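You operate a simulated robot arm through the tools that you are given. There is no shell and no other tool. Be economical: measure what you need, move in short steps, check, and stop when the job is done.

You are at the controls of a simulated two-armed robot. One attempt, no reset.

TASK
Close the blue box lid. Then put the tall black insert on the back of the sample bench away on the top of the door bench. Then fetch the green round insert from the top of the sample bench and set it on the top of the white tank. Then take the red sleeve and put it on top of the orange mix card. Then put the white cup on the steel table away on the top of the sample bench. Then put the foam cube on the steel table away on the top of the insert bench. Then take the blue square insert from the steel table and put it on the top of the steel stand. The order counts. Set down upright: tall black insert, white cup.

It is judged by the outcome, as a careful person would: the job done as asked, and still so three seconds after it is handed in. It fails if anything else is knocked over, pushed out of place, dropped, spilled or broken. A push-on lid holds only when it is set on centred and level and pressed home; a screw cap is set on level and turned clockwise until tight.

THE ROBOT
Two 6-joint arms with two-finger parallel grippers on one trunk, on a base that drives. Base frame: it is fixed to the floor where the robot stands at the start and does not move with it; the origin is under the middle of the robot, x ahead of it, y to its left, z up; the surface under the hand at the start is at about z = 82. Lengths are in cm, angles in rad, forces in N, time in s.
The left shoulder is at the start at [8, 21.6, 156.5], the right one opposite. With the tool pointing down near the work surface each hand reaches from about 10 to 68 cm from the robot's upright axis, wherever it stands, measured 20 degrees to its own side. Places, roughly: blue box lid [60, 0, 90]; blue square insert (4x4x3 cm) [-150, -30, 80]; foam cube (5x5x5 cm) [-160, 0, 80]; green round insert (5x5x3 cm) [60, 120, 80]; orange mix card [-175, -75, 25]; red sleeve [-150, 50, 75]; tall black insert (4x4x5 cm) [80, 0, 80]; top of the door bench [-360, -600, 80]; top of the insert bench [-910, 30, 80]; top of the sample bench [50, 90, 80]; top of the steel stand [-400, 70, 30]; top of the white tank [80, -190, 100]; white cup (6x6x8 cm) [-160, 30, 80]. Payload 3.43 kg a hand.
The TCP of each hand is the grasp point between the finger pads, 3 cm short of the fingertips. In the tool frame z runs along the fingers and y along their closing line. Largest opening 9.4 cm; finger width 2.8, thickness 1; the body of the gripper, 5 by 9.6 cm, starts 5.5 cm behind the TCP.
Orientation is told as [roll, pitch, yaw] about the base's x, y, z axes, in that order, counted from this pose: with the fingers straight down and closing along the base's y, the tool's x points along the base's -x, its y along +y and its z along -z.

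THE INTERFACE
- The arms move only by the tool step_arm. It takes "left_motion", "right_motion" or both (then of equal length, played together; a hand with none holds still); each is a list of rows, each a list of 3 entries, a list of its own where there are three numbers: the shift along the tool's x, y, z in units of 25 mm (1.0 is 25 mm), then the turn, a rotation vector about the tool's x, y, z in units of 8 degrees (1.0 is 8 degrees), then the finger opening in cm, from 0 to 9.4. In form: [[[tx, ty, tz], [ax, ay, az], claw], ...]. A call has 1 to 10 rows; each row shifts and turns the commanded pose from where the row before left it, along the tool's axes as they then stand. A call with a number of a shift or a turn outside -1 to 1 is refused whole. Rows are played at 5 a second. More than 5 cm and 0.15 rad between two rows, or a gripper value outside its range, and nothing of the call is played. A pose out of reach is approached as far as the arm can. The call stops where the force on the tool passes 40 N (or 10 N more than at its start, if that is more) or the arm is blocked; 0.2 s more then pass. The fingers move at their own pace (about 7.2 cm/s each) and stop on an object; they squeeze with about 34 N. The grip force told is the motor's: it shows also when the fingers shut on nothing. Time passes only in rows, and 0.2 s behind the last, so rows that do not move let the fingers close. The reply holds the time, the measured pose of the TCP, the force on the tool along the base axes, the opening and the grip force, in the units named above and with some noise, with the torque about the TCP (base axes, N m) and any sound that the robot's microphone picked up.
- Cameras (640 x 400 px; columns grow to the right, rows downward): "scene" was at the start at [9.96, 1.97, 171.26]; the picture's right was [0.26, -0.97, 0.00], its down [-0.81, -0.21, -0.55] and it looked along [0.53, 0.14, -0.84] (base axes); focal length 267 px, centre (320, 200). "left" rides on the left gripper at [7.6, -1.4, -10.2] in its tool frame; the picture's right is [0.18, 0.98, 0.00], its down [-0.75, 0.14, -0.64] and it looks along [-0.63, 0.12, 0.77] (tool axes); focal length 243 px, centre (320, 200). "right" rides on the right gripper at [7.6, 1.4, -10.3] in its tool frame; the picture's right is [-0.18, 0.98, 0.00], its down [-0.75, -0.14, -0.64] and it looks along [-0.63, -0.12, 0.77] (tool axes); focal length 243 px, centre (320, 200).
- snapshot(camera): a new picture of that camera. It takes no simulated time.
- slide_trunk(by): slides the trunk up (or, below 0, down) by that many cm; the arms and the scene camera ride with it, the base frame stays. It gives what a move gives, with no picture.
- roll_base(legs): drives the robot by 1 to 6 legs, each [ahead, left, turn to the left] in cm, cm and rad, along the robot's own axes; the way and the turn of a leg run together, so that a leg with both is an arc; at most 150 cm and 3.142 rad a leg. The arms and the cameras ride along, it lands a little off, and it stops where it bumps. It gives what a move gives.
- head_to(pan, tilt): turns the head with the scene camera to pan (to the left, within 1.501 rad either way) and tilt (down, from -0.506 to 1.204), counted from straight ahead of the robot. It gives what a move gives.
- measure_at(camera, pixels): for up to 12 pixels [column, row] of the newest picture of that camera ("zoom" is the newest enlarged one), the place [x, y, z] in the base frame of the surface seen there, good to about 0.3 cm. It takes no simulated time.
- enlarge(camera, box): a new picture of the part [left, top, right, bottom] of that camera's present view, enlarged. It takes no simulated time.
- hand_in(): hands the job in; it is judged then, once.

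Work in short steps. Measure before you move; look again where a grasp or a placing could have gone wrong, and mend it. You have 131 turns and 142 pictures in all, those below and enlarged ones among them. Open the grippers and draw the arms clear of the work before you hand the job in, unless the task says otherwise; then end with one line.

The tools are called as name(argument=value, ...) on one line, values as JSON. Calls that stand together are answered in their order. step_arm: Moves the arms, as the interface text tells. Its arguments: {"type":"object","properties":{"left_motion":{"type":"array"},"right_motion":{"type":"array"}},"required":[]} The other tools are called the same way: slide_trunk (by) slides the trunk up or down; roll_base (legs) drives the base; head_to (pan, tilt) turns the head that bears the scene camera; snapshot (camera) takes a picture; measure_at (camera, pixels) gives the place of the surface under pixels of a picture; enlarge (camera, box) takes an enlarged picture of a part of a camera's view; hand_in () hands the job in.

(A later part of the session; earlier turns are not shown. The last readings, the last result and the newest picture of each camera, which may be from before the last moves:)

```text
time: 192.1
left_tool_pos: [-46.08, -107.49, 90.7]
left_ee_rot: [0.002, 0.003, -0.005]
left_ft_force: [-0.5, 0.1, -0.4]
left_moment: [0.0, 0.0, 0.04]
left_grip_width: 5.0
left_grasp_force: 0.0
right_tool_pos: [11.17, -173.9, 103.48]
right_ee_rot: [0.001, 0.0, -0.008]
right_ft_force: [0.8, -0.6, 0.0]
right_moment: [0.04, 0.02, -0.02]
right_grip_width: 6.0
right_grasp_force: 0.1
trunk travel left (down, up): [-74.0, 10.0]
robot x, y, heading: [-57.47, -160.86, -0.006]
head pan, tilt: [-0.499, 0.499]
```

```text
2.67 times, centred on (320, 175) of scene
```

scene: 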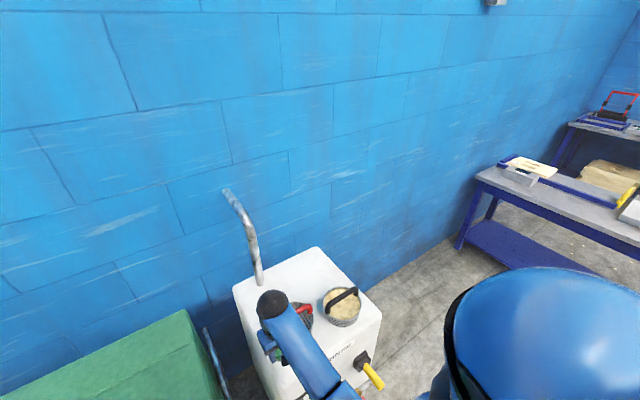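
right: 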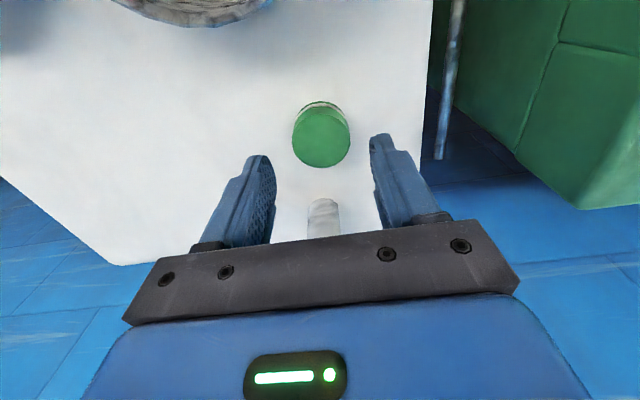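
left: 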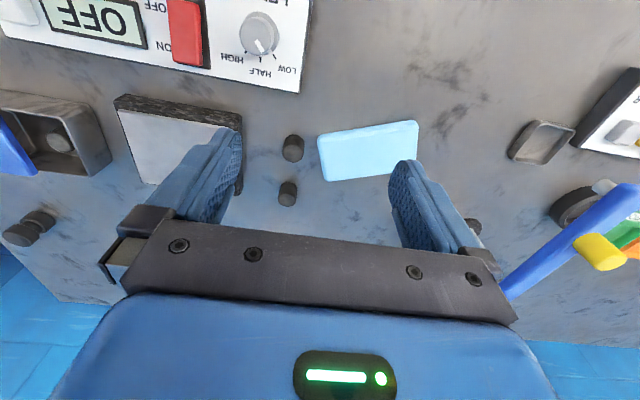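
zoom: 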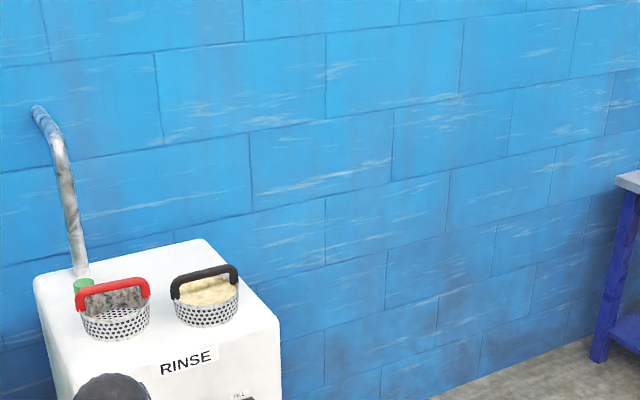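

Green insert is seen behind the baskets on the tank. Now I retract the right hand, raise the trunk, and turn toward the steel table.

step_arm(right_motion=[[[1, 0, 0.5], [0, 0, 0], 6], [[1, 0, 0.5], [0, 0, 0], 6], [[1, 0, 0.5], [0, 0, 0], 6], [[1, 0, 0.5], [0, 0, 0], 6], [[1, 0, 0.5], [0, 0, 0], 6], [[1, -0.5, 0.5], [0, 0, 0], 6], [[1, -0.5, 0.5], [0, 0, 0], 6], [[1, -0.5, 0], [0, 0, 0], 6]])

slide_trunk(by=10)

roll_base(legs=[[0, 110, 0], [0, 0, 3.141]])

head_to(pan=0, tilt=0.7)

snapshot(camera="scene")

```text
time: 193.9
left_tool_pos: [-46.17, -107.55, 90.76]
left_ee_rot: [0.0, 0.0, -0.005]
left_ft_force: [0.4, 0.2, 0.3]
left_moment: [-0.01, 0.0, 0.01]
left_grip_width: 4.98
left_grasp_force: 0.1
right_tool_pos: [-9.12, -177.47, 94.75]
right_ee_rot: [-0.001, 0.0, -0.006]
right_ft_force: [-0.5, -0.2, -0.5]
right_moment: [0.03, -0.02, -0.02]
right_grip_width: 6.02
right_grasp_force: 0.0
trunk travel left (down, up): [-74.0, 10.0]
robot x, y, heading: [-57.86, -160.89, -0.007]
head pan, tilt: [-0.499, 0.499]
```

```text
time: 195.2
left_tool_pos: [-46.12, -107.46, 100.75]
left_ee_rot: [0.0, 0.001, -0.006]
left_ft_force: [-0.1, -0.2, -0.5]
left_moment: [0.02, -0.01, 0.0]
left_grip_width: 5.01
left_grasp_force: 0.1
right_tool_pos: [-8.89, -177.59, 104.74]
right_ee_rot: [-0.001, -0.002, -0.008]
right_ft_force: [0.8, 0.0, 0.6]
right_moment: [0.02, -0.02, 0.01]
right_grip_width: 5.99
right_grasp_force: 0.1
trunk travel left (down, up): [-84.0, 0.0]
robot x, y, heading: [-57.72, -160.68, -0.007]
head pan, tilt: [-0.499, 0.499]
```

```text
time: 208.3
left_tool_pos: [-67.13, -104.91, 100.73]
left_ee_rot: [-0.002, 0.001, -3.123]
left_ft_force: [-0.5, 0.3, -0.3]
left_moment: [-0.04, 0.02, 0.02]
left_grip_width: 4.99
left_grasp_force: 0.0
right_tool_pos: [-106.02, -35.88, 104.72]
right_ee_rot: [-0.001, 0.001, -3.125]
right_ft_force: [0.8, 1.5, -0.1]
right_moment: [0.0, -0.01, 0.03]
right_grip_width: 5.97
right_grasp_force: 0.0
trunk travel left (down, up): [-84.0, 0.0]
robot x, y, heading: [-57.56, -51.02, -3.129]
head pan, tilt: [-0.499, 0.499]
```

```text
time: 209.2
left_tool_pos: [-67.16, -104.84, 100.8]
left_ee_rot: [-0.001, 0.001, -3.122]
left_ft_force: [0.5, 0.4, 0.3]
left_moment: [0.05, 0.0, 0.02]
left_grip_width: 4.99
left_grasp_force: 0.1
right_tool_pos: [-106.08, -35.83, 104.64]
right_ee_rot: [0.0, 0.002, -3.124]
right_ft_force: [-0.3, -0.2, -0.4]
right_moment: [0.0, 0.02, 0.0]
right_grip_width: 6.02
right_grasp_force: 0.1
trunk travel left (down, up): [-84.0, 0.0]
robot x, y, heading: [-57.18, -51.37, -3.123]
head pan, tilt: [0.0, 0.7]
```

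```text
95 pictures are left
```

scene: 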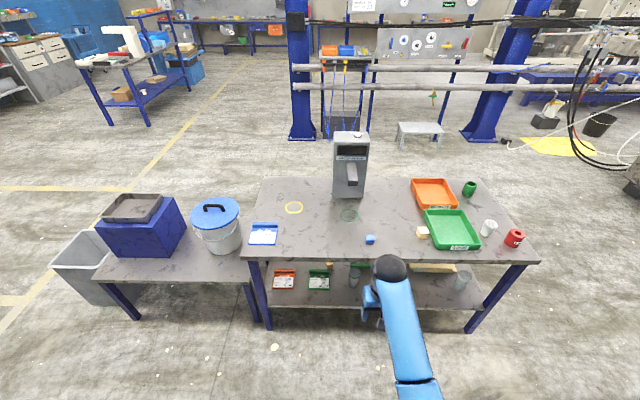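

I see red sleeve (515,237), white cup (488,228), foam cube (423,232), blue square (370,239) and the orange card on the lower shelf (285,278). I measure all.

enlarge(camera="scene", box=[240, 220, 400, 330])

measure_at(camera="scene", pixels=[[515, 235], [513, 240], [488, 222], [423, 229], [370, 236], [285, 272], [285, 285], [250, 258], [535, 262], [270, 318], [400, 306], [255, 185]])

enlarge(camera="scene", box=[400, 170, 550, 270])

```text
3.64 times, centred on (320, 275) of scene
```

zoom: 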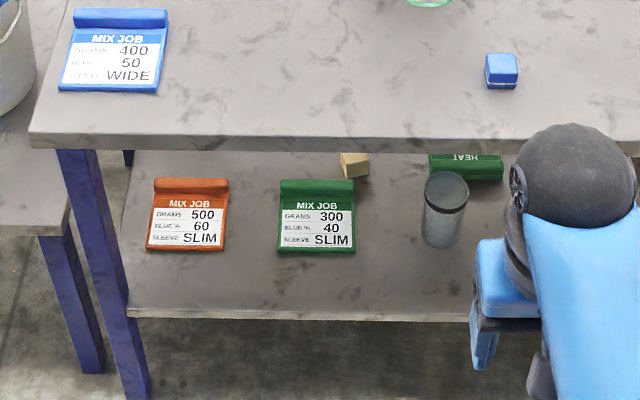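

```text
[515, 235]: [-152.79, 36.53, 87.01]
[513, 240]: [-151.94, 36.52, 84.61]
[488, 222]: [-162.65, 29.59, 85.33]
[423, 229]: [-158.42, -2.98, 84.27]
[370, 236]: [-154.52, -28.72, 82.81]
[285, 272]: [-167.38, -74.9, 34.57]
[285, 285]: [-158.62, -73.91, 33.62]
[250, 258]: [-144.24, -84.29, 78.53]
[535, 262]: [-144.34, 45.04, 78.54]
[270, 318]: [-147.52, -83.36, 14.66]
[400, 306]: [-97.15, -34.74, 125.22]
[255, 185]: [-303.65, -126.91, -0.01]
```

```text
4.00 times, centred on (475, 220) of scene
```

zoom: 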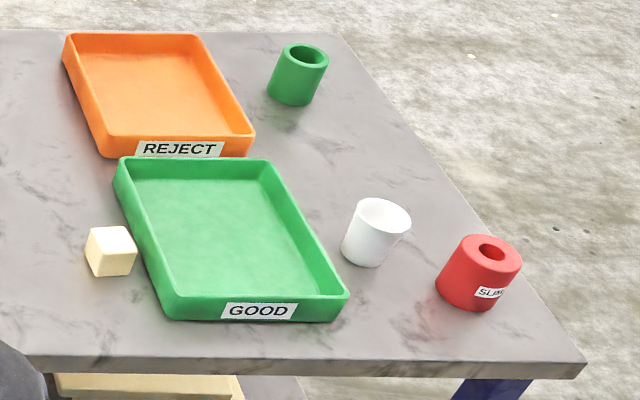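

Steel table top z 78.5, front edge x≈−144; the card lies on the shelf (z≈33) at about [−162, −74.5]. I'll grip the sleeve with the tool pitched ~32° forward so the same hold can reach under the top. I drive to face the sleeve.

roll_base(legs=[[0, -70, -0.012], [38, 0, 0]])

step_arm(right_motion=[[[0, 0, 0.5], [0, -1, 0], 9], [[0, 0, 0.5], [0, -1, 0], 9], [[0, 0, 0.5], [0, -1, 0], 9], [[0, 0, 0.5], [0, -1, 0], 9]])

snapshot(camera="right")

```text
time: 215.1
left_tool_pos: [-106.25, -34.85, 100.77]
left_ee_rot: [-0.001, -0.001, -3.128]
left_ft_force: [-0.6, 0.5, 0.1]
left_moment: [0.03, 0.03, 0.01]
left_grip_width: 4.99
left_grasp_force: 0.1
right_tool_pos: [-144.84, 34.54, 104.83]
right_ee_rot: [0.002, -0.001, -3.13]
right_ft_force: [-0.7, 0.0, 0.5]
right_moment: [0.02, 0.04, 0.0]
right_grip_width: 5.98
right_grasp_force: 0.1
trunk travel left (down, up): [-84.0, 0.0]
robot x, y, heading: [-95.86, 18.74, -3.129]
head pan, tilt: [0.0, 0.7]
```

```text
time: 216.1
left_tool_pos: [-106.54, -34.94, 100.76]
left_ee_rot: [0.0, 0.002, -3.127]
left_ft_force: [0.3, 0.6, 0.3]
left_moment: [0.01, 0.03, -0.02]
left_grip_width: 4.99
left_grasp_force: 0.1
right_tool_pos: [-146.07, 34.44, 99.89]
right_ee_rot: [-0.002, -0.558, -3.129]
right_ft_force: [0.0, 0.1, 0.0]
right_moment: [-0.01, -0.02, -0.01]
right_grip_width: 9.01
right_grasp_force: 0.0
trunk travel left (down, up): [-84.0, 0.0]
robot x, y, heading: [-96.29, 19.03, -3.132]
head pan, tilt: [0.0, 0.7]
```

```text
92 pictures are left
```

right: 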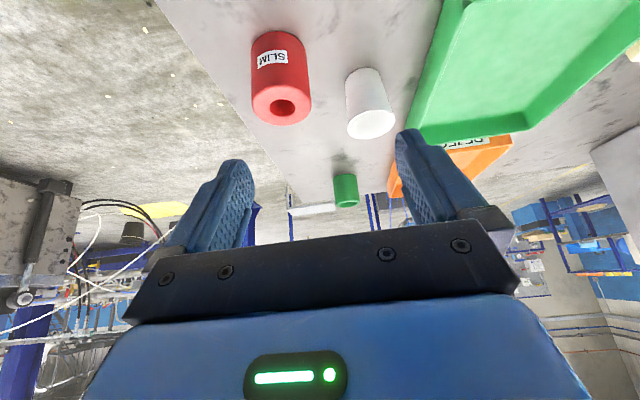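

The pitch works (−0.558). I measure the sleeve and cup from the hand camera.

measure_at(camera="right", pixels=[[262, 105], [302, 105], [282, 90], [280, 118], [251, 60], [308, 60], [280, 33], [350, 100], [388, 110], [370, 75], [372, 133], [368, 105]])

```text
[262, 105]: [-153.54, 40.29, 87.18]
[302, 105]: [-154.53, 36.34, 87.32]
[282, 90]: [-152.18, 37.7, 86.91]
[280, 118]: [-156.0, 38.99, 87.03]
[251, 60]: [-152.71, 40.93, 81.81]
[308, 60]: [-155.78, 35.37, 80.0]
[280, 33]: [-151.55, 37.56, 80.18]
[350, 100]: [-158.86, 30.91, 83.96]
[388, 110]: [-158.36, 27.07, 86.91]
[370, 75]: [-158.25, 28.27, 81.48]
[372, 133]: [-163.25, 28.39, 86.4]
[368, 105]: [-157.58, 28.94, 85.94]
```

Sleeve centre ≈ [−154.2, 38.1], top 87.1; cup ≈ [−160.6, 29]. I move above the sleeve, partly descend, and check.

step_arm(right_motion=[[[-0.917, -0.493, 0.571], [0, 0, 0], 7.8], [[-0.917, -0.493, 0.571], [0, 0, 0], 7.8], [[-0.917, -0.493, 0.571], [0, 0, 0], 7.8], [[0.568, 0, 0.91], [0, 0, 0], 7.8], [[0.568, 0, 0.91], [0, 0, 0], 7.8]])

snapshot(camera="right")

```text
time: 217.2
left_tool_pos: [-106.55, -34.94, 100.76]
left_ee_rot: [0.001, 0.003, -3.127]
left_ft_force: [0.5, 0.3, -0.1]
left_moment: [-0.01, 0.05, -0.01]
left_grip_width: 5.01
left_grasp_force: 0.1
right_tool_pos: [-154.19, 38.13, 94.48]
right_ee_rot: [-0.001, -0.56, -3.128]
right_ft_force: [0.5, -0.3, 1.0]
right_moment: [-0.04, 0.01, 0.0]
right_grip_width: 7.83
right_grasp_force: 0.0
trunk travel left (down, up): [-84.0, 0.0]
robot x, y, heading: [-95.66, 18.6, -3.129]
head pan, tilt: [0.0, 0.7]
```

```text
91 pictures are left
```

right: 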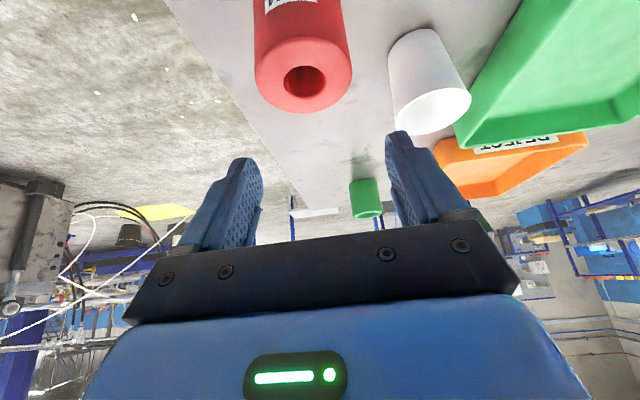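

measure_at(camera="right", pixels=[[258, 75], [350, 75], [304, 45], [304, 107], [262, 40], [345, 35], [400, 110], [440, 122], [398, 60]])

```text
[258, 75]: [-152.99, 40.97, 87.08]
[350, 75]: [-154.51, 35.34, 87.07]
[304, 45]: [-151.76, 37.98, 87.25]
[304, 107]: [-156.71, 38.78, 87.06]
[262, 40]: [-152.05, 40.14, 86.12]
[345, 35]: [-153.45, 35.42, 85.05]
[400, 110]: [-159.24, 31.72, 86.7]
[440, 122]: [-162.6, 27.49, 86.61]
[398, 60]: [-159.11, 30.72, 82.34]
```

Centred. I descend to z≈83.8 and close.

step_arm(right_motion=[[[0.566, -0.03, 0.907], [0, 0, 0], 7.8], [[0.566, 0, 0.907], [0, 0, 0], 7.8], [[0.566, 0, 0.907], [0, 0, 0], 7.8], [[0.566, 0, 0.907], [0, 0, 0], 7.8], [[0, 0, 0], [0, 0, 0], 0], [[0, 0, 0], [0, 0, 0], 0], [[0, 0, 0], [0, 0, 0], 0]])

snapshot(camera="right")

```text
time: 218.8
left_tool_pos: [-106.45, -34.98, 100.75]
left_ee_rot: [0.0, -0.001, -3.128]
left_ft_force: [0.4, 0.6, 0.3]
left_moment: [0.0, 0.01, 0.02]
left_grip_width: 4.99
left_grasp_force: 0.1
right_tool_pos: [-154.08, 38.08, 83.82]
right_ee_rot: [0.0, -0.557, -3.128]
right_ft_force: [-1.4, 0.5, 1.1]
right_moment: [-0.02, 0.09, -0.04]
right_grip_width: 6.51
right_grasp_force: 34.5
trunk travel left (down, up): [-84.0, 0.0]
robot x, y, heading: [-95.68, 18.78, -3.13]
head pan, tilt: [0.0, 0.7]
```

```text
90 pictures are left
```

right: 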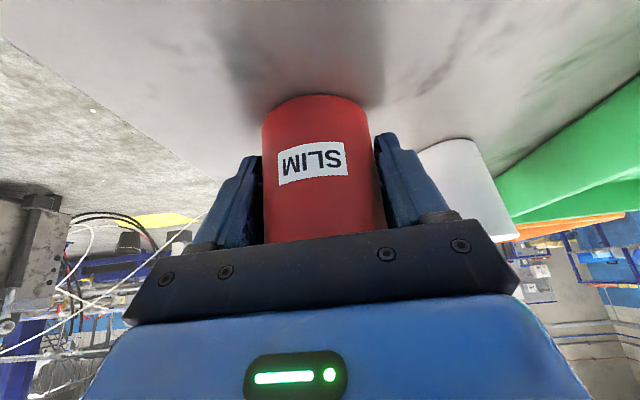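

Held (6.51 cm). I lift 12 cm and back off, then lower the trunk in front of the card.

step_arm(right_motion=[[[-0.529, 0, -0.848], [0, 0, 0], 0], [[-0.529, 0, -0.848], [0, 0, 0], 0], [[-0.529, 0, -0.848], [0, 0, 0], 0], [[-0.529, 0, -0.848], [0, 0, 0], 0], [[-0.529, 0, -0.848], [0, 0, 0], 0]])

roll_base(legs=[[-40, 0, 0], [0, 112, 0]])

slide_trunk(by=-40)

head_to(pan=-0.2, tilt=0.5)

snapshot(camera="scene")

```text
time: 220.1
left_tool_pos: [-106.47, -34.93, 100.68]
left_ee_rot: [-0.001, -0.001, -3.127]
left_ft_force: [-0.7, -0.5, 0.4]
left_moment: [0.01, 0.0, 0.02]
left_grip_width: 5.01
left_grasp_force: 0.0
right_tool_pos: [-154.14, 38.21, 96.39]
right_ee_rot: [0.0, -0.557, -3.128]
right_ft_force: [1.2, 0.1, -1.4]
right_moment: [-0.02, 0.0, -0.02]
right_grip_width: 6.55
right_grasp_force: 33.8
trunk travel left (down, up): [-84.0, 0.0]
robot x, y, heading: [-96.15, 18.66, -3.124]
head pan, tilt: [0.0, 0.7]
```

```text
time: 227.9
left_tool_pos: [-65.54, -146.55, 100.76]
left_ee_rot: [0.0, 0.002, -3.13]
left_ft_force: [-0.2, -0.5, 0.0]
left_moment: [-0.01, 0.0, -0.01]
left_grip_width: 4.99
left_grasp_force: 0.2
right_tool_pos: [-113.06, -73.34, 96.23]
right_ee_rot: [-0.001, -0.558, -3.133]
right_ft_force: [0.5, -0.4, -1.5]
right_moment: [0.0, -0.02, 0.02]
right_grip_width: 6.53
right_grasp_force: 33.7
trunk travel left (down, up): [-84.0, 0.0]
robot x, y, heading: [-55.08, -93.11, -3.136]
head pan, tilt: [0.0, 0.7]
```

```text
time: 231.7
left_tool_pos: [-65.66, -146.46, 60.82]
left_ee_rot: [0.0, 0.003, -3.13]
left_ft_force: [0.3, -0.7, -0.5]
left_moment: [0.01, 0.04, 0.05]
left_grip_width: 4.99
left_grasp_force: 0.1
right_tool_pos: [-112.95, -73.26, 56.42]
right_ee_rot: [-0.001, -0.555, -3.133]
right_ft_force: [0.3, 0.1, -1.2]
right_moment: [-0.02, -0.03, -0.03]
right_grip_width: 6.53
right_grasp_force: 34.2
trunk travel left (down, up): [-44.0, 40.0]
robot x, y, heading: [-55.05, -93.05, -3.128]
head pan, tilt: [0.0, 0.7]
```

```text
time: 232.4
left_tool_pos: [-65.49, -146.77, 60.82]
left_ee_rot: [-0.001, 0.003, -3.132]
left_ft_force: [0.1, 0.2, -0.4]
left_moment: [-0.03, 0.0, 0.02]
left_grip_width: 5.0
left_grasp_force: 0.1
right_tool_pos: [-113.02, -73.44, 56.25]
right_ee_rot: [-0.002, -0.556, -3.132]
right_ft_force: [0.6, 0.5, -1.6]
right_moment: [0.01, -0.02, -0.01]
right_grip_width: 6.55
right_grasp_force: 34.1
trunk travel left (down, up): [-44.0, 40.0]
robot x, y, heading: [-54.72, -93.01, -3.136]
head pan, tilt: [-0.201, 0.499]
```

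```text
89 pictures are left
```

scene: 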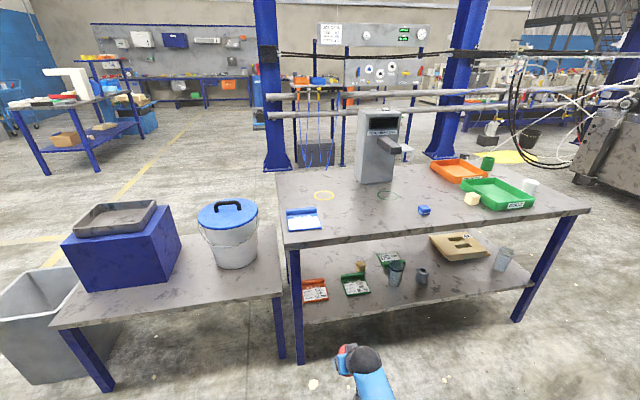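

The card shows at (314,290). I zoom and measure it and the clearances.

enlarge(camera="scene", box=[270, 240, 400, 330])

measure_at(camera="zoom", pixels=[[165, 200], [268, 190], [275, 290], [170, 305], [215, 245], [230, 270], [215, 200], [315, 330], [150, 385], [120, 100], [340, 175], [450, 350]])

```text
4.44 times, centred on (335, 285) of scene
```

zoom: 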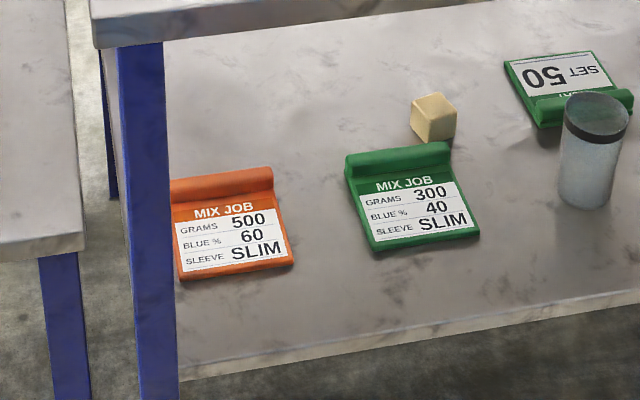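

```text
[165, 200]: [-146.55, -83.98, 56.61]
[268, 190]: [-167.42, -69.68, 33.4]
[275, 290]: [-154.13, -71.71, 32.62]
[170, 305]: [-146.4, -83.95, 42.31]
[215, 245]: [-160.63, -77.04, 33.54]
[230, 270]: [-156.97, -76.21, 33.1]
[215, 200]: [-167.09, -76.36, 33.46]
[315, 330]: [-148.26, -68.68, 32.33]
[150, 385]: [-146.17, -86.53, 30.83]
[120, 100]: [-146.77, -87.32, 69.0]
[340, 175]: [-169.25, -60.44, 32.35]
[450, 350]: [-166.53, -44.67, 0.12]
```

Leg at [−146.5, −84…−87], shelf z 32.4, card flat part centred ≈[−160.5, −75] at z 33.3. I lower 13 cm and drive ahead 30, then check.

slide_trunk(by=-13)

roll_base(legs=[[30, 1.3, -0.006]])

snapshot(camera="scene")

snapshot(camera="right")

```text
time: 234.0
left_tool_pos: [-65.43, -146.58, 47.87]
left_ee_rot: [-0.001, 0.002, -3.13]
left_ft_force: [0.5, -0.5, 0.2]
left_moment: [0.01, -0.01, -0.06]
left_grip_width: 5.0
left_grasp_force: 0.1
right_tool_pos: [-112.86, -73.27, 43.2]
right_ee_rot: [0.0, -0.558, -3.132]
right_ft_force: [-0.2, -0.5, -1.4]
right_moment: [0.01, -0.03, 0.02]
right_grip_width: 6.5
right_grasp_force: 34.2
trunk travel left (down, up): [-31.0, 53.0]
robot x, y, heading: [-54.74, -92.92, -3.131]
head pan, tilt: [-0.201, 0.499]
```

```text
time: 236.1
left_tool_pos: [-96.24, -148.01, 47.77]
left_ee_rot: [0.0, 0.002, -3.137]
left_ft_force: [0.1, -0.6, -0.5]
left_moment: [-0.01, -0.01, 0.02]
left_grip_width: 5.0
left_grasp_force: 0.0
right_tool_pos: [-143.07, -74.53, 43.12]
right_ee_rot: [-0.002, -0.557, -3.141]
right_ft_force: [-0.3, -0.1, -2.1]
right_moment: [-0.02, -0.01, 0.0]
right_grip_width: 6.52
right_grasp_force: 34.3
trunk travel left (down, up): [-31.0, 53.0]
robot x, y, heading: [-84.92, -94.43, -3.137]
head pan, tilt: [-0.201, 0.499]
```

```text
87 pictures are left
```

scene: 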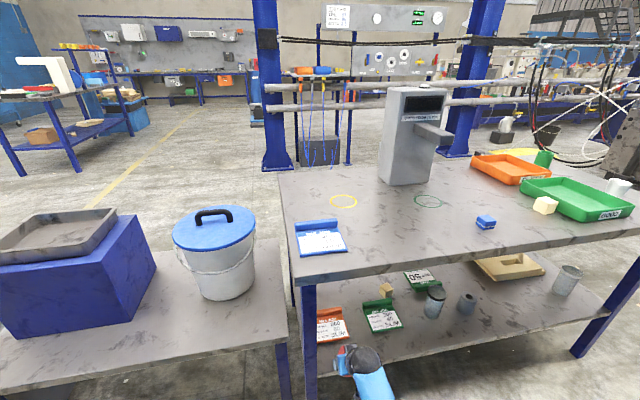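

```text
86 pictures are left
```

right: 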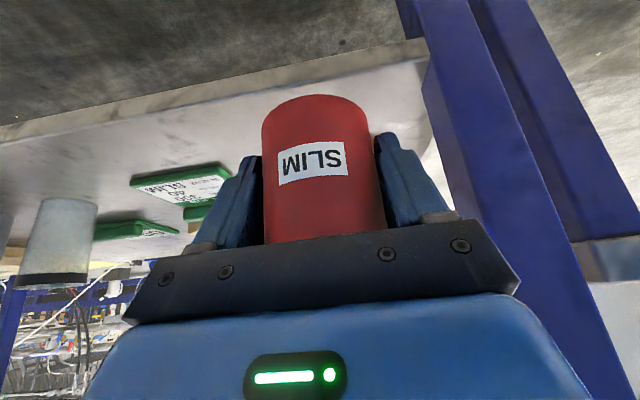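

The hand lines up between leg and neighbouring card. I drive the last 17.2 cm ahead.

roll_base(legs=[[17.2, 0.3, 0]])

snapshot(camera="right")

snapshot(camera="scene")

```text
time: 237.6
left_tool_pos: [-113.23, -148.34, 47.73]
left_ee_rot: [-0.001, 0.001, -3.136]
left_ft_force: [-0.4, 0.2, -0.9]
left_moment: [0.01, 0.0, -0.02]
left_grip_width: 5.0
left_grasp_force: 0.0
right_tool_pos: [-160.21, -74.86, 43.17]
right_ee_rot: [-0.001, -0.557, -3.138]
right_ft_force: [0.0, 0.2, -1.5]
right_moment: [0.02, -0.02, -0.01]
right_grip_width: 6.54
right_grasp_force: 33.5
trunk travel left (down, up): [-31.0, 53.0]
robot x, y, heading: [-102.51, -94.67, -3.139]
head pan, tilt: [-0.201, 0.499]
```

```text
85 pictures are left
```

right: 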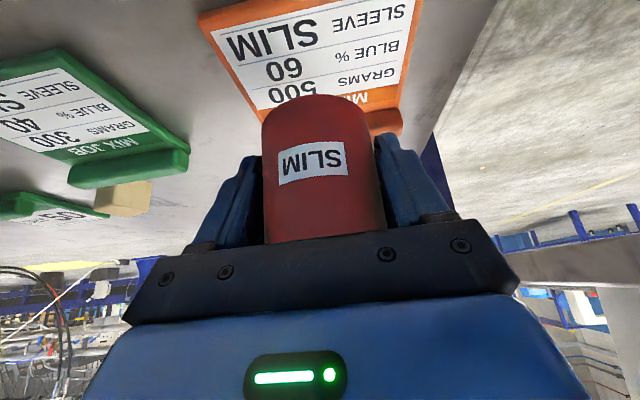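

```text
84 pictures are left
```

scene: 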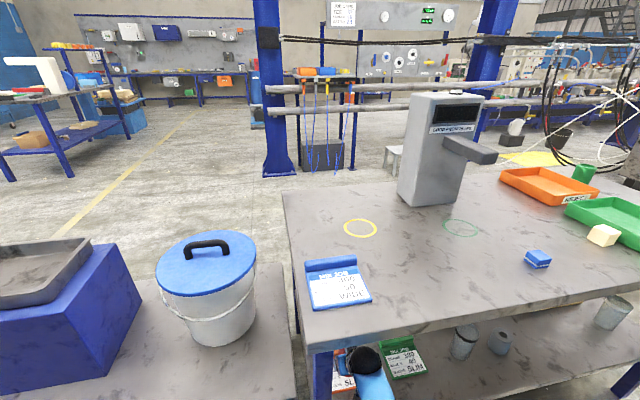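

I measure the card's corners from the hand camera.

measure_at(camera="right", pixels=[[202, 15], [250, 105], [398, 125], [300, 55], [415, 5], [395, 105], [378, 100], [245, 88]])

```text
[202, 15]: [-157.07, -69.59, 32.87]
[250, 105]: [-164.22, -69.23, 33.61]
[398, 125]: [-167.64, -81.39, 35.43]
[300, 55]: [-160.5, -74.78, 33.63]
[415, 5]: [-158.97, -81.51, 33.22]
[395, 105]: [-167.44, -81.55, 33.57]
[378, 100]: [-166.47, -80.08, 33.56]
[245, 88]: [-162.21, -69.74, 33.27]
```

Card centre ≈[−161, −75.4], top z 33.5. I shift 0.5 cm left, lower the trunk 3.8 cm, and then creep down.

step_arm(right_motion=[[[0, 0.2, 0], [0, 0, 0], 0]])

slide_trunk(by=-3.8)

step_arm(right_motion=[[[0.053, 0, 0.085], [0, 0, 0], 0], [[0.053, 0, 0.085], [0, 0, 0], 0], [[0, 0, 0], [0, 0, 0], 0]])

```text
time: 238.0
left_tool_pos: [-113.21, -148.45, 47.73]
left_ee_rot: [0.001, 0.002, -3.136]
left_ft_force: [0.3, 0.6, 0.5]
left_moment: [-0.01, 0.0, 0.04]
left_grip_width: 5.02
left_grasp_force: 0.1
right_tool_pos: [-160.11, -75.34, 43.22]
right_ee_rot: [-0.002, -0.556, -3.138]
right_ft_force: [-0.4, -0.8, -2.4]
right_moment: [-0.01, 0.02, 0.02]
right_grip_width: 6.54
right_grasp_force: 34.3
trunk travel left (down, up): [-31.0, 53.0]
robot x, y, heading: [-101.98, -94.81, -3.142]
head pan, tilt: [-0.201, 0.499]
```

```text
time: 238.8
left_tool_pos: [-113.19, -148.43, 43.94]
left_ee_rot: [0.0, 0.0, -3.135]
left_ft_force: [-0.9, 0.0, -0.1]
left_moment: [0.02, 0.03, 0.0]
left_grip_width: 5.0
left_grasp_force: 0.0
right_tool_pos: [-160.16, -75.38, 39.46]
right_ee_rot: [0.0, -0.557, -3.136]
right_ft_force: [0.3, 1.5, -2.2]
right_moment: [0.0, 0.01, -0.01]
right_grip_width: 6.55
right_grasp_force: 33.9
trunk travel left (down, up): [-27.2, 56.8]
robot x, y, heading: [-102.38, -94.87, -3.137]
head pan, tilt: [-0.201, 0.499]
```

```text
time: 239.6
left_tool_pos: [-113.14, -148.35, 44.03]
left_ee_rot: [0.0, 0.002, -3.138]
left_ft_force: [0.1, 0.8, -0.9]
left_moment: [0.01, -0.03, -0.03]
left_grip_width: 4.99
left_grasp_force: 0.0
right_tool_pos: [-160.18, -75.42, 38.98]
right_ee_rot: [0.002, -0.557, -3.14]
right_ft_force: [0.4, 0.2, -2.4]
right_moment: [0.03, 0.01, 0.0]
right_grip_width: 6.52
right_grasp_force: 34.1
trunk travel left (down, up): [-27.2, 56.8]
robot x, y, heading: [-102.29, -94.54, -3.14]
head pan, tilt: [-0.201, 0.499]
```

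Not in contact yet; I creep another 3 mm.

step_arm(right_motion=[[[0.021, 0, 0.034], [0, 0, 0], 0], [[0.021, 0, 0.034], [0, 0, 0], 0], [[0.021, 0, 0.034], [0, 0, 0], 0], [[0, 0, 0], [0, 0, 0], 0]])

```text
time: 240.6
left_tool_pos: [-113.24, -148.34, 43.93]
left_ee_rot: [0.001, 0.004, -3.137]
left_ft_force: [-0.3, -0.4, -0.1]
left_moment: [0.0, 0.0, 0.02]
left_grip_width: 4.99
left_grasp_force: 0.1
right_tool_pos: [-160.15, -75.34, 38.56]
right_ee_rot: [0.0, -0.558, -3.14]
right_ft_force: [0.1, 0.3, -1.6]
right_moment: [0.01, -0.04, -0.01]
right_grip_width: 6.54
right_grasp_force: 33.8
trunk travel left (down, up): [-27.2, 56.8]
robot x, y, heading: [-102.23, -95.23, -3.139]
head pan, tilt: [-0.201, 0.499]
```

step_arm(right_motion=[[[0.021, 0, 0.034], [0, 0, 0], 0], [[0.021, 0, 0.034], [0, 0, 0], 0], [[0, 0, 0], [0, 0, 0], 0]])

snapshot(camera="right")

```text
time: 241.4
left_tool_pos: [-113.28, -148.43, 43.92]
left_ee_rot: [0.001, 0.002, -3.134]
left_ft_force: [0.9, 0.2, -0.6]
left_moment: [-0.02, -0.04, -0.01]
left_grip_width: 4.98
left_grasp_force: 0.0
right_tool_pos: [-160.17, -75.37, 38.46]
right_ee_rot: [0.001, -0.558, -3.137]
right_ft_force: [0.1, 1.4, -2.2]
right_moment: [-0.01, -0.01, -0.02]
right_grip_width: 6.52
right_grasp_force: 33.8
trunk travel left (down, up): [-27.2, 56.8]
robot x, y, heading: [-102.07, -94.86, -3.14]
head pan, tilt: [-0.201, 0.499]
```

```text
83 pictures are left
```

right: 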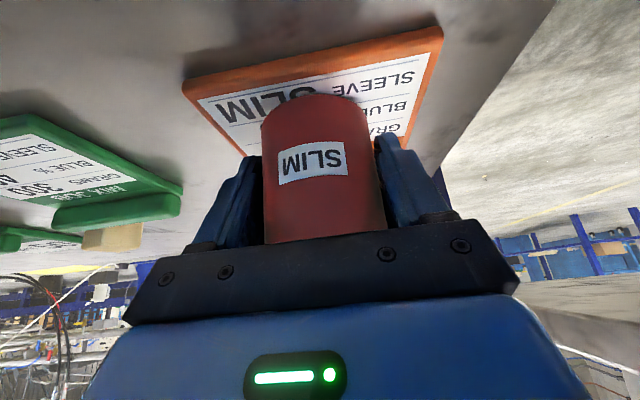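

I measure the sleeve's lower edge against the card.

measure_at(camera="right", pixels=[[313, 98], [313, 103], [313, 90], [280, 105], [345, 100], [300, 110]])

step_arm(right_motion=[[[0.042, 0, 0.068], [0, 0, 0], 0], [[0.021, 0, 0.034], [0, 0, 0], 0], [[0, 0, 0], [0, 0, 0], 0]])

```text
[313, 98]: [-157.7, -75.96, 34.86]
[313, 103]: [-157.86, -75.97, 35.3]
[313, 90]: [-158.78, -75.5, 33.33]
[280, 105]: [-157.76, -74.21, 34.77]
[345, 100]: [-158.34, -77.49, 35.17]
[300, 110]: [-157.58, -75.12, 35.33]
```

```text
time: 242.2
left_tool_pos: [-113.31, -148.3, 43.94]
left_ee_rot: [0.002, 0.002, -3.137]
left_ft_force: [0.4, -0.3, 0.1]
left_moment: [0.02, 0.01, 0.01]
left_grip_width: 4.99
left_grasp_force: 0.0
right_tool_pos: [-160.4, -75.4, 38.18]
right_ee_rot: [-0.002, -0.556, -3.139]
right_ft_force: [-0.2, 0.1, -1.8]
right_moment: [-0.01, -0.02, 0.02]
right_grip_width: 6.56
right_grasp_force: 33.9
trunk travel left (down, up): [-27.2, 56.8]
robot x, y, heading: [-102.22, -94.63, -3.137]
head pan, tilt: [-0.201, 0.499]
```

Bottom edge reads ~1 cm above the card; continue creeping in small checks.

step_arm(right_motion=[[[0.042, 0, 0.068], [0, 0, 0], 0], [[0.042, 0, 0.068], [0, 0, 0], 0], [[0, 0, 0], [0, 0, 0], 0]])

enlarge(camera="right", box=[200, 50, 440, 200])

```text
time: 243.0
left_tool_pos: [-113.24, -148.39, 44.02]
left_ee_rot: [0.001, 0.003, -3.136]
left_ft_force: [0.6, -0.4, -0.3]
left_moment: [0.0, -0.02, 0.03]
left_grip_width: 5.02
left_grasp_force: 0.0
right_tool_pos: [-160.16, -75.38, 37.82]
right_ee_rot: [0.001, -0.556, -3.138]
right_ft_force: [0.0, 0.3, -1.7]
right_moment: [0.04, 0.0, -0.01]
right_grip_width: 6.53
right_grasp_force: 34.0
trunk travel left (down, up): [-27.2, 56.8]
robot x, y, heading: [-102.67, -94.69, -3.141]
head pan, tilt: [-0.201, 0.499]
```

```text
2.67 times, centred on (320, 125) of right
```

zoom: 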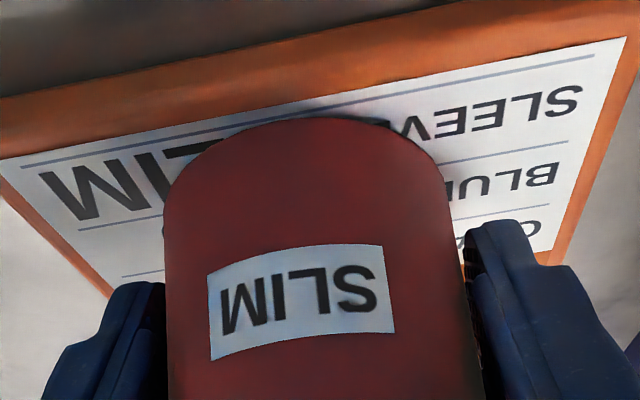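

step_arm(right_motion=[[[0.042, 0, 0.068], [0, 0, 0], 0], [[0.042, 0, 0.068], [0, 0, 0], 0], [[0, 0, 0], [0, 0, 0], 0]])

```text
time: 243.8
left_tool_pos: [-113.21, -148.41, 43.94]
left_ee_rot: [-0.001, 0.001, -3.138]
left_ft_force: [0.1, 0.8, -0.4]
left_moment: [0.03, -0.01, -0.05]
left_grip_width: 4.99
left_grasp_force: 0.0
right_tool_pos: [-160.24, -75.29, 37.39]
right_ee_rot: [0.002, -0.558, -3.137]
right_ft_force: [0.6, 0.7, 1.6]
right_moment: [-0.09, 0.0, 0.04]
right_grip_width: 6.53
right_grasp_force: 34.1
trunk travel left (down, up): [-27.2, 56.8]
robot x, y, heading: [-102.61, -94.94, -3.138]
head pan, tilt: [-0.201, 0.499]
```

Contact sensed. I release, withdraw along the tool axis, and look.

step_arm(right_motion=[[[0.015, 0, 0.025], [0, 0, 0], 0], [[0, 0, 0], [0, 0, 0], 9], [[0, 0, 0], [0, 0, 0], 9], [[0, 0, -0.7], [0, 0, 0], 9], [[0, 0, -0.7], [0, 0, 0], 9], [[0, 0, -0.7], [0, 0, 0], 9], [[0.6, 0, -0.3], [0, 0, 0], 9], [[0.8, 0, -0.5], [0, 0, 0], 9], [[0.8, 0, -0.5], [0, 0, 0], 9]])

snapshot(camera="right")

```text
time: 245.8
left_tool_pos: [-113.18, -148.37, 44.11]
left_ee_rot: [0.0, -0.002, -3.135]
left_ft_force: [-0.1, 0.0, 0.3]
left_moment: [0.02, 0.01, -0.01]
left_grip_width: 4.99
left_grasp_force: 0.0
right_tool_pos: [-151.08, -75.36, 41.59]
right_ee_rot: [0.0, -0.558, -3.137]
right_ft_force: [0.9, 0.7, 1.0]
right_moment: [0.0, 0.01, 0.0]
right_grip_width: 8.99
right_grasp_force: 0.1
trunk travel left (down, up): [-27.2, 56.8]
robot x, y, heading: [-102.56, -94.82, -3.14]
head pan, tilt: [-0.201, 0.499]
```

```text
81 pictures are left
```

right: 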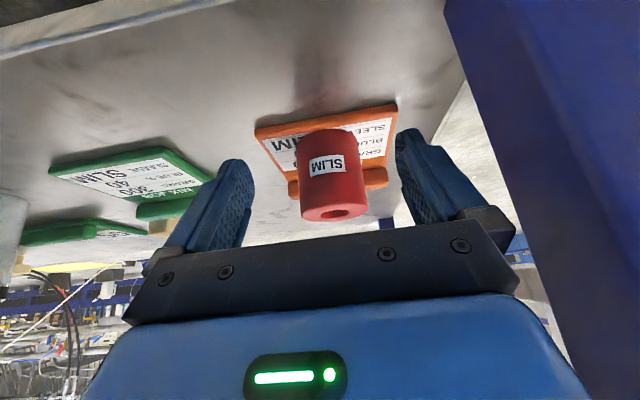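

The red sleeve stands on the orange card. I back out, raise the trunk, and move over to the white cup.

roll_base(legs=[[-50, 0, 0]])

slide_trunk(by=56.8)

step_arm(right_motion=[[[0, 0, 0], [0, 1, 0], 9], [[0, 0, 0], [0, 1, 0], 9], [[0, 0, 0], [0, 1, 0], 9], [[0, 0, 0], [0, 1, 0], 9]])

roll_base(legs=[[0, -106, 0], [44, 0, 0]])

head_to(pan=-0.2, tilt=0.85)

snapshot(camera="scene")

snapshot(camera="right")

```text
time: 248.7
left_tool_pos: [-62.68, -148.27, 43.95]
left_ee_rot: [0.0, -0.001, -3.135]
left_ft_force: [0.4, 0.8, -0.5]
left_moment: [0.0, 0.01, -0.01]
left_grip_width: 5.0
left_grasp_force: 0.1
right_tool_pos: [-100.67, -75.24, 41.55]
right_ee_rot: [0.001, -0.558, -3.138]
right_ft_force: [0.8, -1.1, -0.3]
right_moment: [-0.03, 0.02, -0.03]
right_grip_width: 9.0
right_grasp_force: 0.1
trunk travel left (down, up): [-27.2, 56.8]
robot x, y, heading: [-52.1, -94.65, -3.142]
head pan, tilt: [-0.201, 0.499]
```

```text
refused: 56.8 is not a number from -40 to 40
```

```text
time: 249.7
left_tool_pos: [-62.89, -148.26, 44.05]
left_ee_rot: [0.0, 0.002, -3.137]
left_ft_force: [0.8, 0.1, 0.3]
left_moment: [0.0, 0.0, 0.0]
left_grip_width: 5.01
left_grasp_force: 0.2
right_tool_pos: [-100.72, -75.3, 41.63]
right_ee_rot: [0.0, 0.007, -3.138]
right_ft_force: [0.6, 0.3, 0.2]
right_moment: [-0.02, 0.01, -0.02]
right_grip_width: 8.99
right_grasp_force: 0.1
trunk travel left (down, up): [-27.2, 56.8]
robot x, y, heading: [-51.92, -94.72, -3.142]
head pan, tilt: [-0.201, 0.499]
```

```text
time: 257.5
left_tool_pos: [-107.0, -42.96, 43.96]
left_ee_rot: [0.0, 0.003, -3.121]
left_ft_force: [-0.7, -0.1, -0.1]
left_moment: [0.02, -0.04, 0.02]
left_grip_width: 4.98
left_grasp_force: 0.1
right_tool_pos: [-146.11, 29.38, 41.64]
right_ee_rot: [0.0, 0.001, -3.12]
right_ft_force: [-0.2, 0.1, -1.0]
right_moment: [0.03, 0.02, 0.0]
right_grip_width: 9.03
right_grasp_force: 0.0
trunk travel left (down, up): [-27.2, 56.8]
robot x, y, heading: [-97.2, 10.95, -3.122]
head pan, tilt: [-0.201, 0.499]
```

```text
time: 258.3
left_tool_pos: [-107.07, -42.86, 43.87]
left_ee_rot: [-0.001, 0.001, -3.12]
left_ft_force: [0.4, 0.2, -0.7]
left_moment: [0.03, -0.02, 0.01]
left_grip_width: 5.0
left_grasp_force: 0.0
right_tool_pos: [-146.13, 29.43, 41.57]
right_ee_rot: [0.001, 0.001, -3.123]
right_ft_force: [0.2, 0.7, 0.1]
right_moment: [0.01, 0.01, -0.01]
right_grip_width: 9.01
right_grasp_force: 0.0
trunk travel left (down, up): [-27.2, 56.8]
robot x, y, heading: [-97.01, 11.04, -3.118]
head pan, tilt: [-0.201, 0.85]
```

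```text
80 pictures are left
```

scene: 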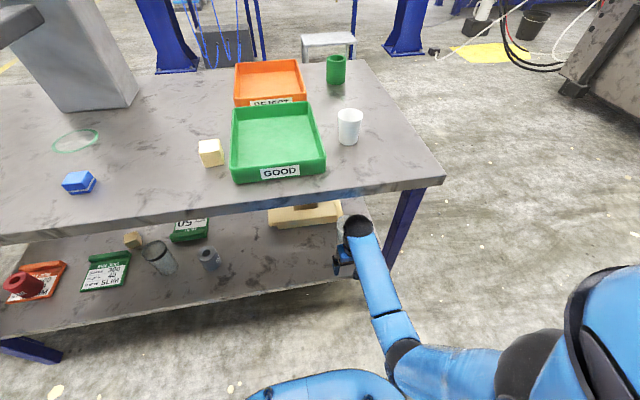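

```text
79 pictures are left
```

right: 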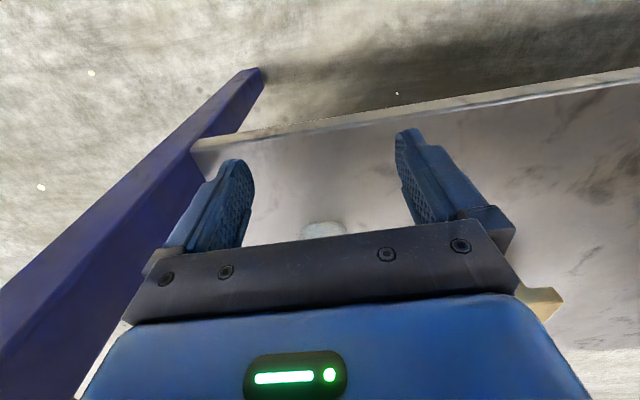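

The trunk lift was refused (limit 40 per call), so the hand is low, just under the table edge; nothing touched (all readings calm). I back off first and then raise in two steps.

roll_base(legs=[[-32, 0, -0.02]])

slide_trunk(by=40)

slide_trunk(by=16.8)

snapshot(camera="scene")

```text
time: 260.4
left_tool_pos: [-75.97, -42.41, 44.03]
left_ee_rot: [0.0, -0.001, -3.14]
left_ft_force: [-0.5, -0.4, -0.4]
left_moment: [0.02, 0.03, 0.0]
left_grip_width: 5.01
left_grasp_force: 0.1
right_tool_pos: [-113.73, 30.7, 41.7]
right_ee_rot: [0.0, 0.001, -3.14]
right_ft_force: [-0.4, 0.3, -0.7]
right_moment: [0.02, 0.04, -0.02]
right_grip_width: 9.01
right_grasp_force: 0.1
trunk travel left (down, up): [-27.2, 56.8]
robot x, y, heading: [-64.86, 11.37, -3.14]
head pan, tilt: [-0.201, 0.85]
```

```text
time: 264.3
left_tool_pos: [-76.17, -42.41, 83.98]
left_ee_rot: [0.0, 0.001, -3.14]
left_ft_force: [-0.3, -0.8, -0.2]
left_moment: [0.01, 0.02, 0.01]
left_grip_width: 5.0
left_grasp_force: 0.1
right_tool_pos: [-113.77, 30.67, 81.64]
right_ee_rot: [-0.002, 0.002, -3.141]
right_ft_force: [0.0, 0.5, -0.3]
right_moment: [-0.01, -0.02, 0.01]
right_grip_width: 9.01
right_grasp_force: 0.0
trunk travel left (down, up): [-67.2, 16.8]
robot x, y, heading: [-64.99, 11.58, -3.138]
head pan, tilt: [-0.201, 0.85]
```

```text
time: 266.2
left_tool_pos: [-75.97, -42.41, 100.73]
left_ee_rot: [0.0, 0.002, -3.14]
left_ft_force: [-0.3, 0.0, 0.6]
left_moment: [0.01, 0.0, -0.03]
left_grip_width: 5.01
left_grasp_force: 0.1
right_tool_pos: [-113.75, 30.71, 98.44]
right_ee_rot: [0.0, 0.003, -3.141]
right_ft_force: [-0.1, 0.0, -0.4]
right_moment: [0.0, 0.03, 0.02]
right_grip_width: 8.99
right_grasp_force: 0.0
trunk travel left (down, up): [-84.0, 0.0]
robot x, y, heading: [-64.87, 11.0, -3.144]
head pan, tilt: [-0.201, 0.85]
```

```text
78 pictures are left
```

scene: 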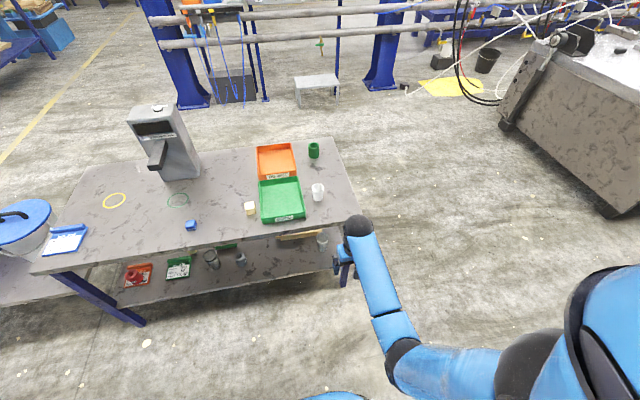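

Now at full height (hand z 98). I drive ahead 38 cm over the table and look from the hand.

roll_base(legs=[[38, 1, 0]])

snapshot(camera="right")

```text
time: 268.6
left_tool_pos: [-114.04, -43.25, 100.77]
left_ee_rot: [0.001, -0.002, 3.138]
left_ft_force: [0.9, -0.6, 1.1]
left_moment: [-0.01, 0.03, 0.05]
left_grip_width: 5.0
left_grasp_force: 0.0
right_tool_pos: [-151.33, 30.05, 98.51]
right_ee_rot: [0.0, -0.002, 3.137]
right_ft_force: [-0.1, -0.3, 0.0]
right_moment: [0.0, 0.01, -0.04]
right_grip_width: 8.98
right_grasp_force: 0.0
trunk travel left (down, up): [-84.0, 0.0]
robot x, y, heading: [-102.81, 10.65, 3.142]
head pan, tilt: [-0.201, 0.85]
```

```text
77 pictures are left
```

right: 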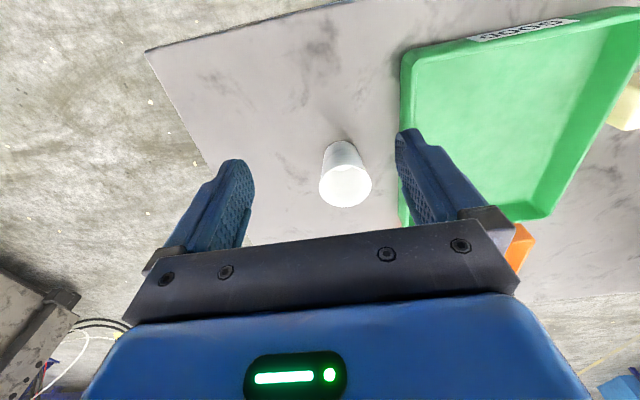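

measure_at(camera="right", pixels=[[320, 180], [371, 185], [347, 166], [345, 207], [342, 142], [400, 100], [400, 200], [400, 60], [345, 185]])

enlarge(camera="right", box=[290, 120, 410, 220])

```text
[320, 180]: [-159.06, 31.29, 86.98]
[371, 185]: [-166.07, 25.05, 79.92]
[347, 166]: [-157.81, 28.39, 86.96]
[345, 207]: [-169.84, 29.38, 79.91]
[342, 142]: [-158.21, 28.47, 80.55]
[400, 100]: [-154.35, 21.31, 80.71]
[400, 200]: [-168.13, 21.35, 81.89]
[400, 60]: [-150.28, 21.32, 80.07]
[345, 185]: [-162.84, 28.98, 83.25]
```

```text
4.00 times, centred on (350, 170) of right
```

zoom: 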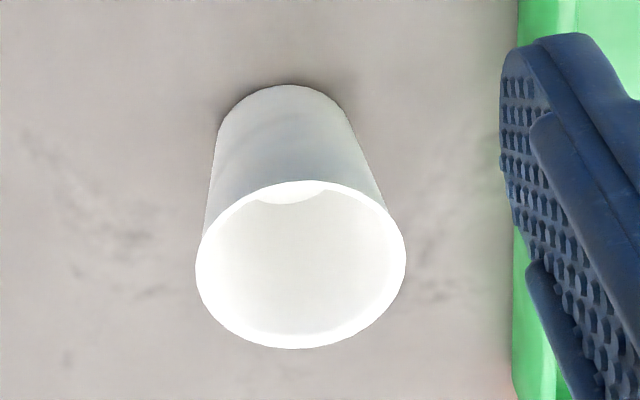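

Cup: rim centre ≈[−160.7, 28.7], top 87, table 79.9; tray edge at y 21.3. I move above with opening 7.6 and check before descending.

step_arm(right_motion=[[[-0.94, 0.14, 0], [0, 0, 0], 7.6], [[-0.94, 0.14, 0], [0, 0, 0], 7.6], [[-0.94, 0.13, 0], [0, 0, 0], 7.6], [[-0.93, 0.13, 0.4], [0, 0, 0], 7.6], [[0, 0, 1], [0, 0, 0], 7.6]])

snapshot(camera="right")

```text
time: 269.8
left_tool_pos: [-114.38, -43.37, 100.8]
left_ee_rot: [0.0, 0.001, 3.136]
left_ft_force: [-0.2, 0.0, -0.1]
left_moment: [0.03, -0.01, 0.01]
left_grip_width: 4.99
left_grasp_force: 0.1
right_tool_pos: [-161.01, 28.69, 94.98]
right_ee_rot: [0.0, 0.0, 3.136]
right_ft_force: [0.5, -0.3, -0.7]
right_moment: [0.0, 0.02, -0.03]
right_grip_width: 7.59
right_grasp_force: 0.0
trunk travel left (down, up): [-84.0, 0.0]
robot x, y, heading: [-102.77, 10.18, 3.14]
head pan, tilt: [-0.201, 0.85]
```

```text
75 pictures are left
```

right: 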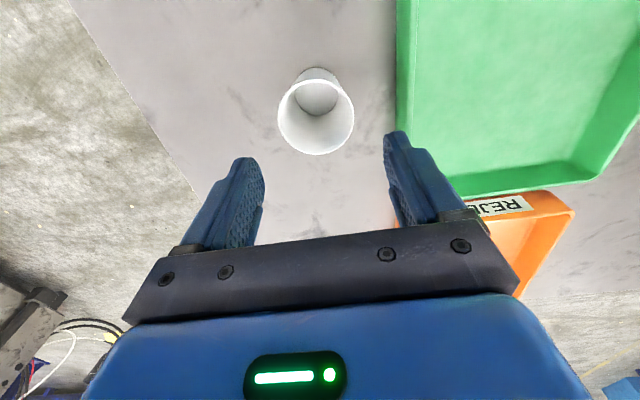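

measure_at(camera="right", pixels=[[280, 120], [353, 118], [314, 82], [318, 152], [300, 145], [340, 90]])

```text
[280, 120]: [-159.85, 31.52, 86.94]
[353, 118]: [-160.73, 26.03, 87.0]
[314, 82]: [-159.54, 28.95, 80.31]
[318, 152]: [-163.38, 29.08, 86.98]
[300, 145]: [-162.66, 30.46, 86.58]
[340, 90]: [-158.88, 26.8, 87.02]
```

Centre [−160.6, 28.8]. Descend to z≈83.9 and close.

step_arm(right_motion=[[[0.14, -0.04, 1], [0, 0, 0], 7.6], [[0, 0, 1], [0, 0, 0], 7.6], [[0, 0, 1], [0, 0, 0], 7.6], [[0, 0, 1], [0, 0, 0], 7.6], [[0, 0, 0.44], [0, 0, 0], 7.6], [[0, 0, 0], [0, 0, 0], 0], [[0, 0, 0], [0, 0, 0], 0], [[0, 0, 0], [0, 0, 0], 0]])

snapshot(camera="right")

```text
time: 271.6
left_tool_pos: [-114.36, -43.19, 100.7]
left_ee_rot: [0.0, 0.003, 3.138]
left_ft_force: [1.1, -1.0, -0.2]
left_moment: [0.01, 0.01, -0.02]
left_grip_width: 5.0
left_grasp_force: 0.1
right_tool_pos: [-160.71, 28.82, 83.78]
right_ee_rot: [-0.001, 0.0, 3.138]
right_ft_force: [0.1, -0.3, 0.4]
right_moment: [0.0, 0.04, 0.01]
right_grip_width: 5.59
right_grasp_force: 34.1
trunk travel left (down, up): [-84.0, 0.0]
robot x, y, heading: [-103.19, 10.11, 3.141]
head pan, tilt: [-0.201, 0.85]
```

```text
74 pictures are left
```

right: 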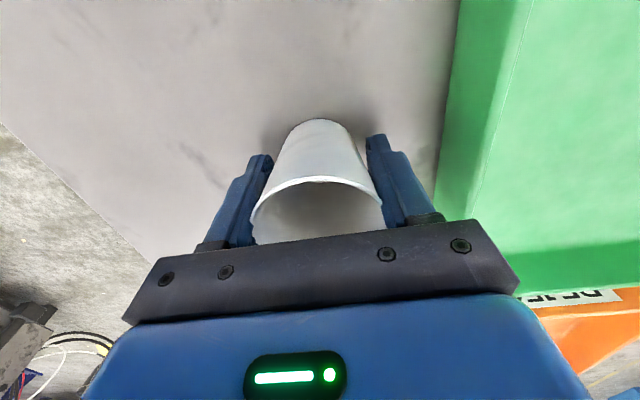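

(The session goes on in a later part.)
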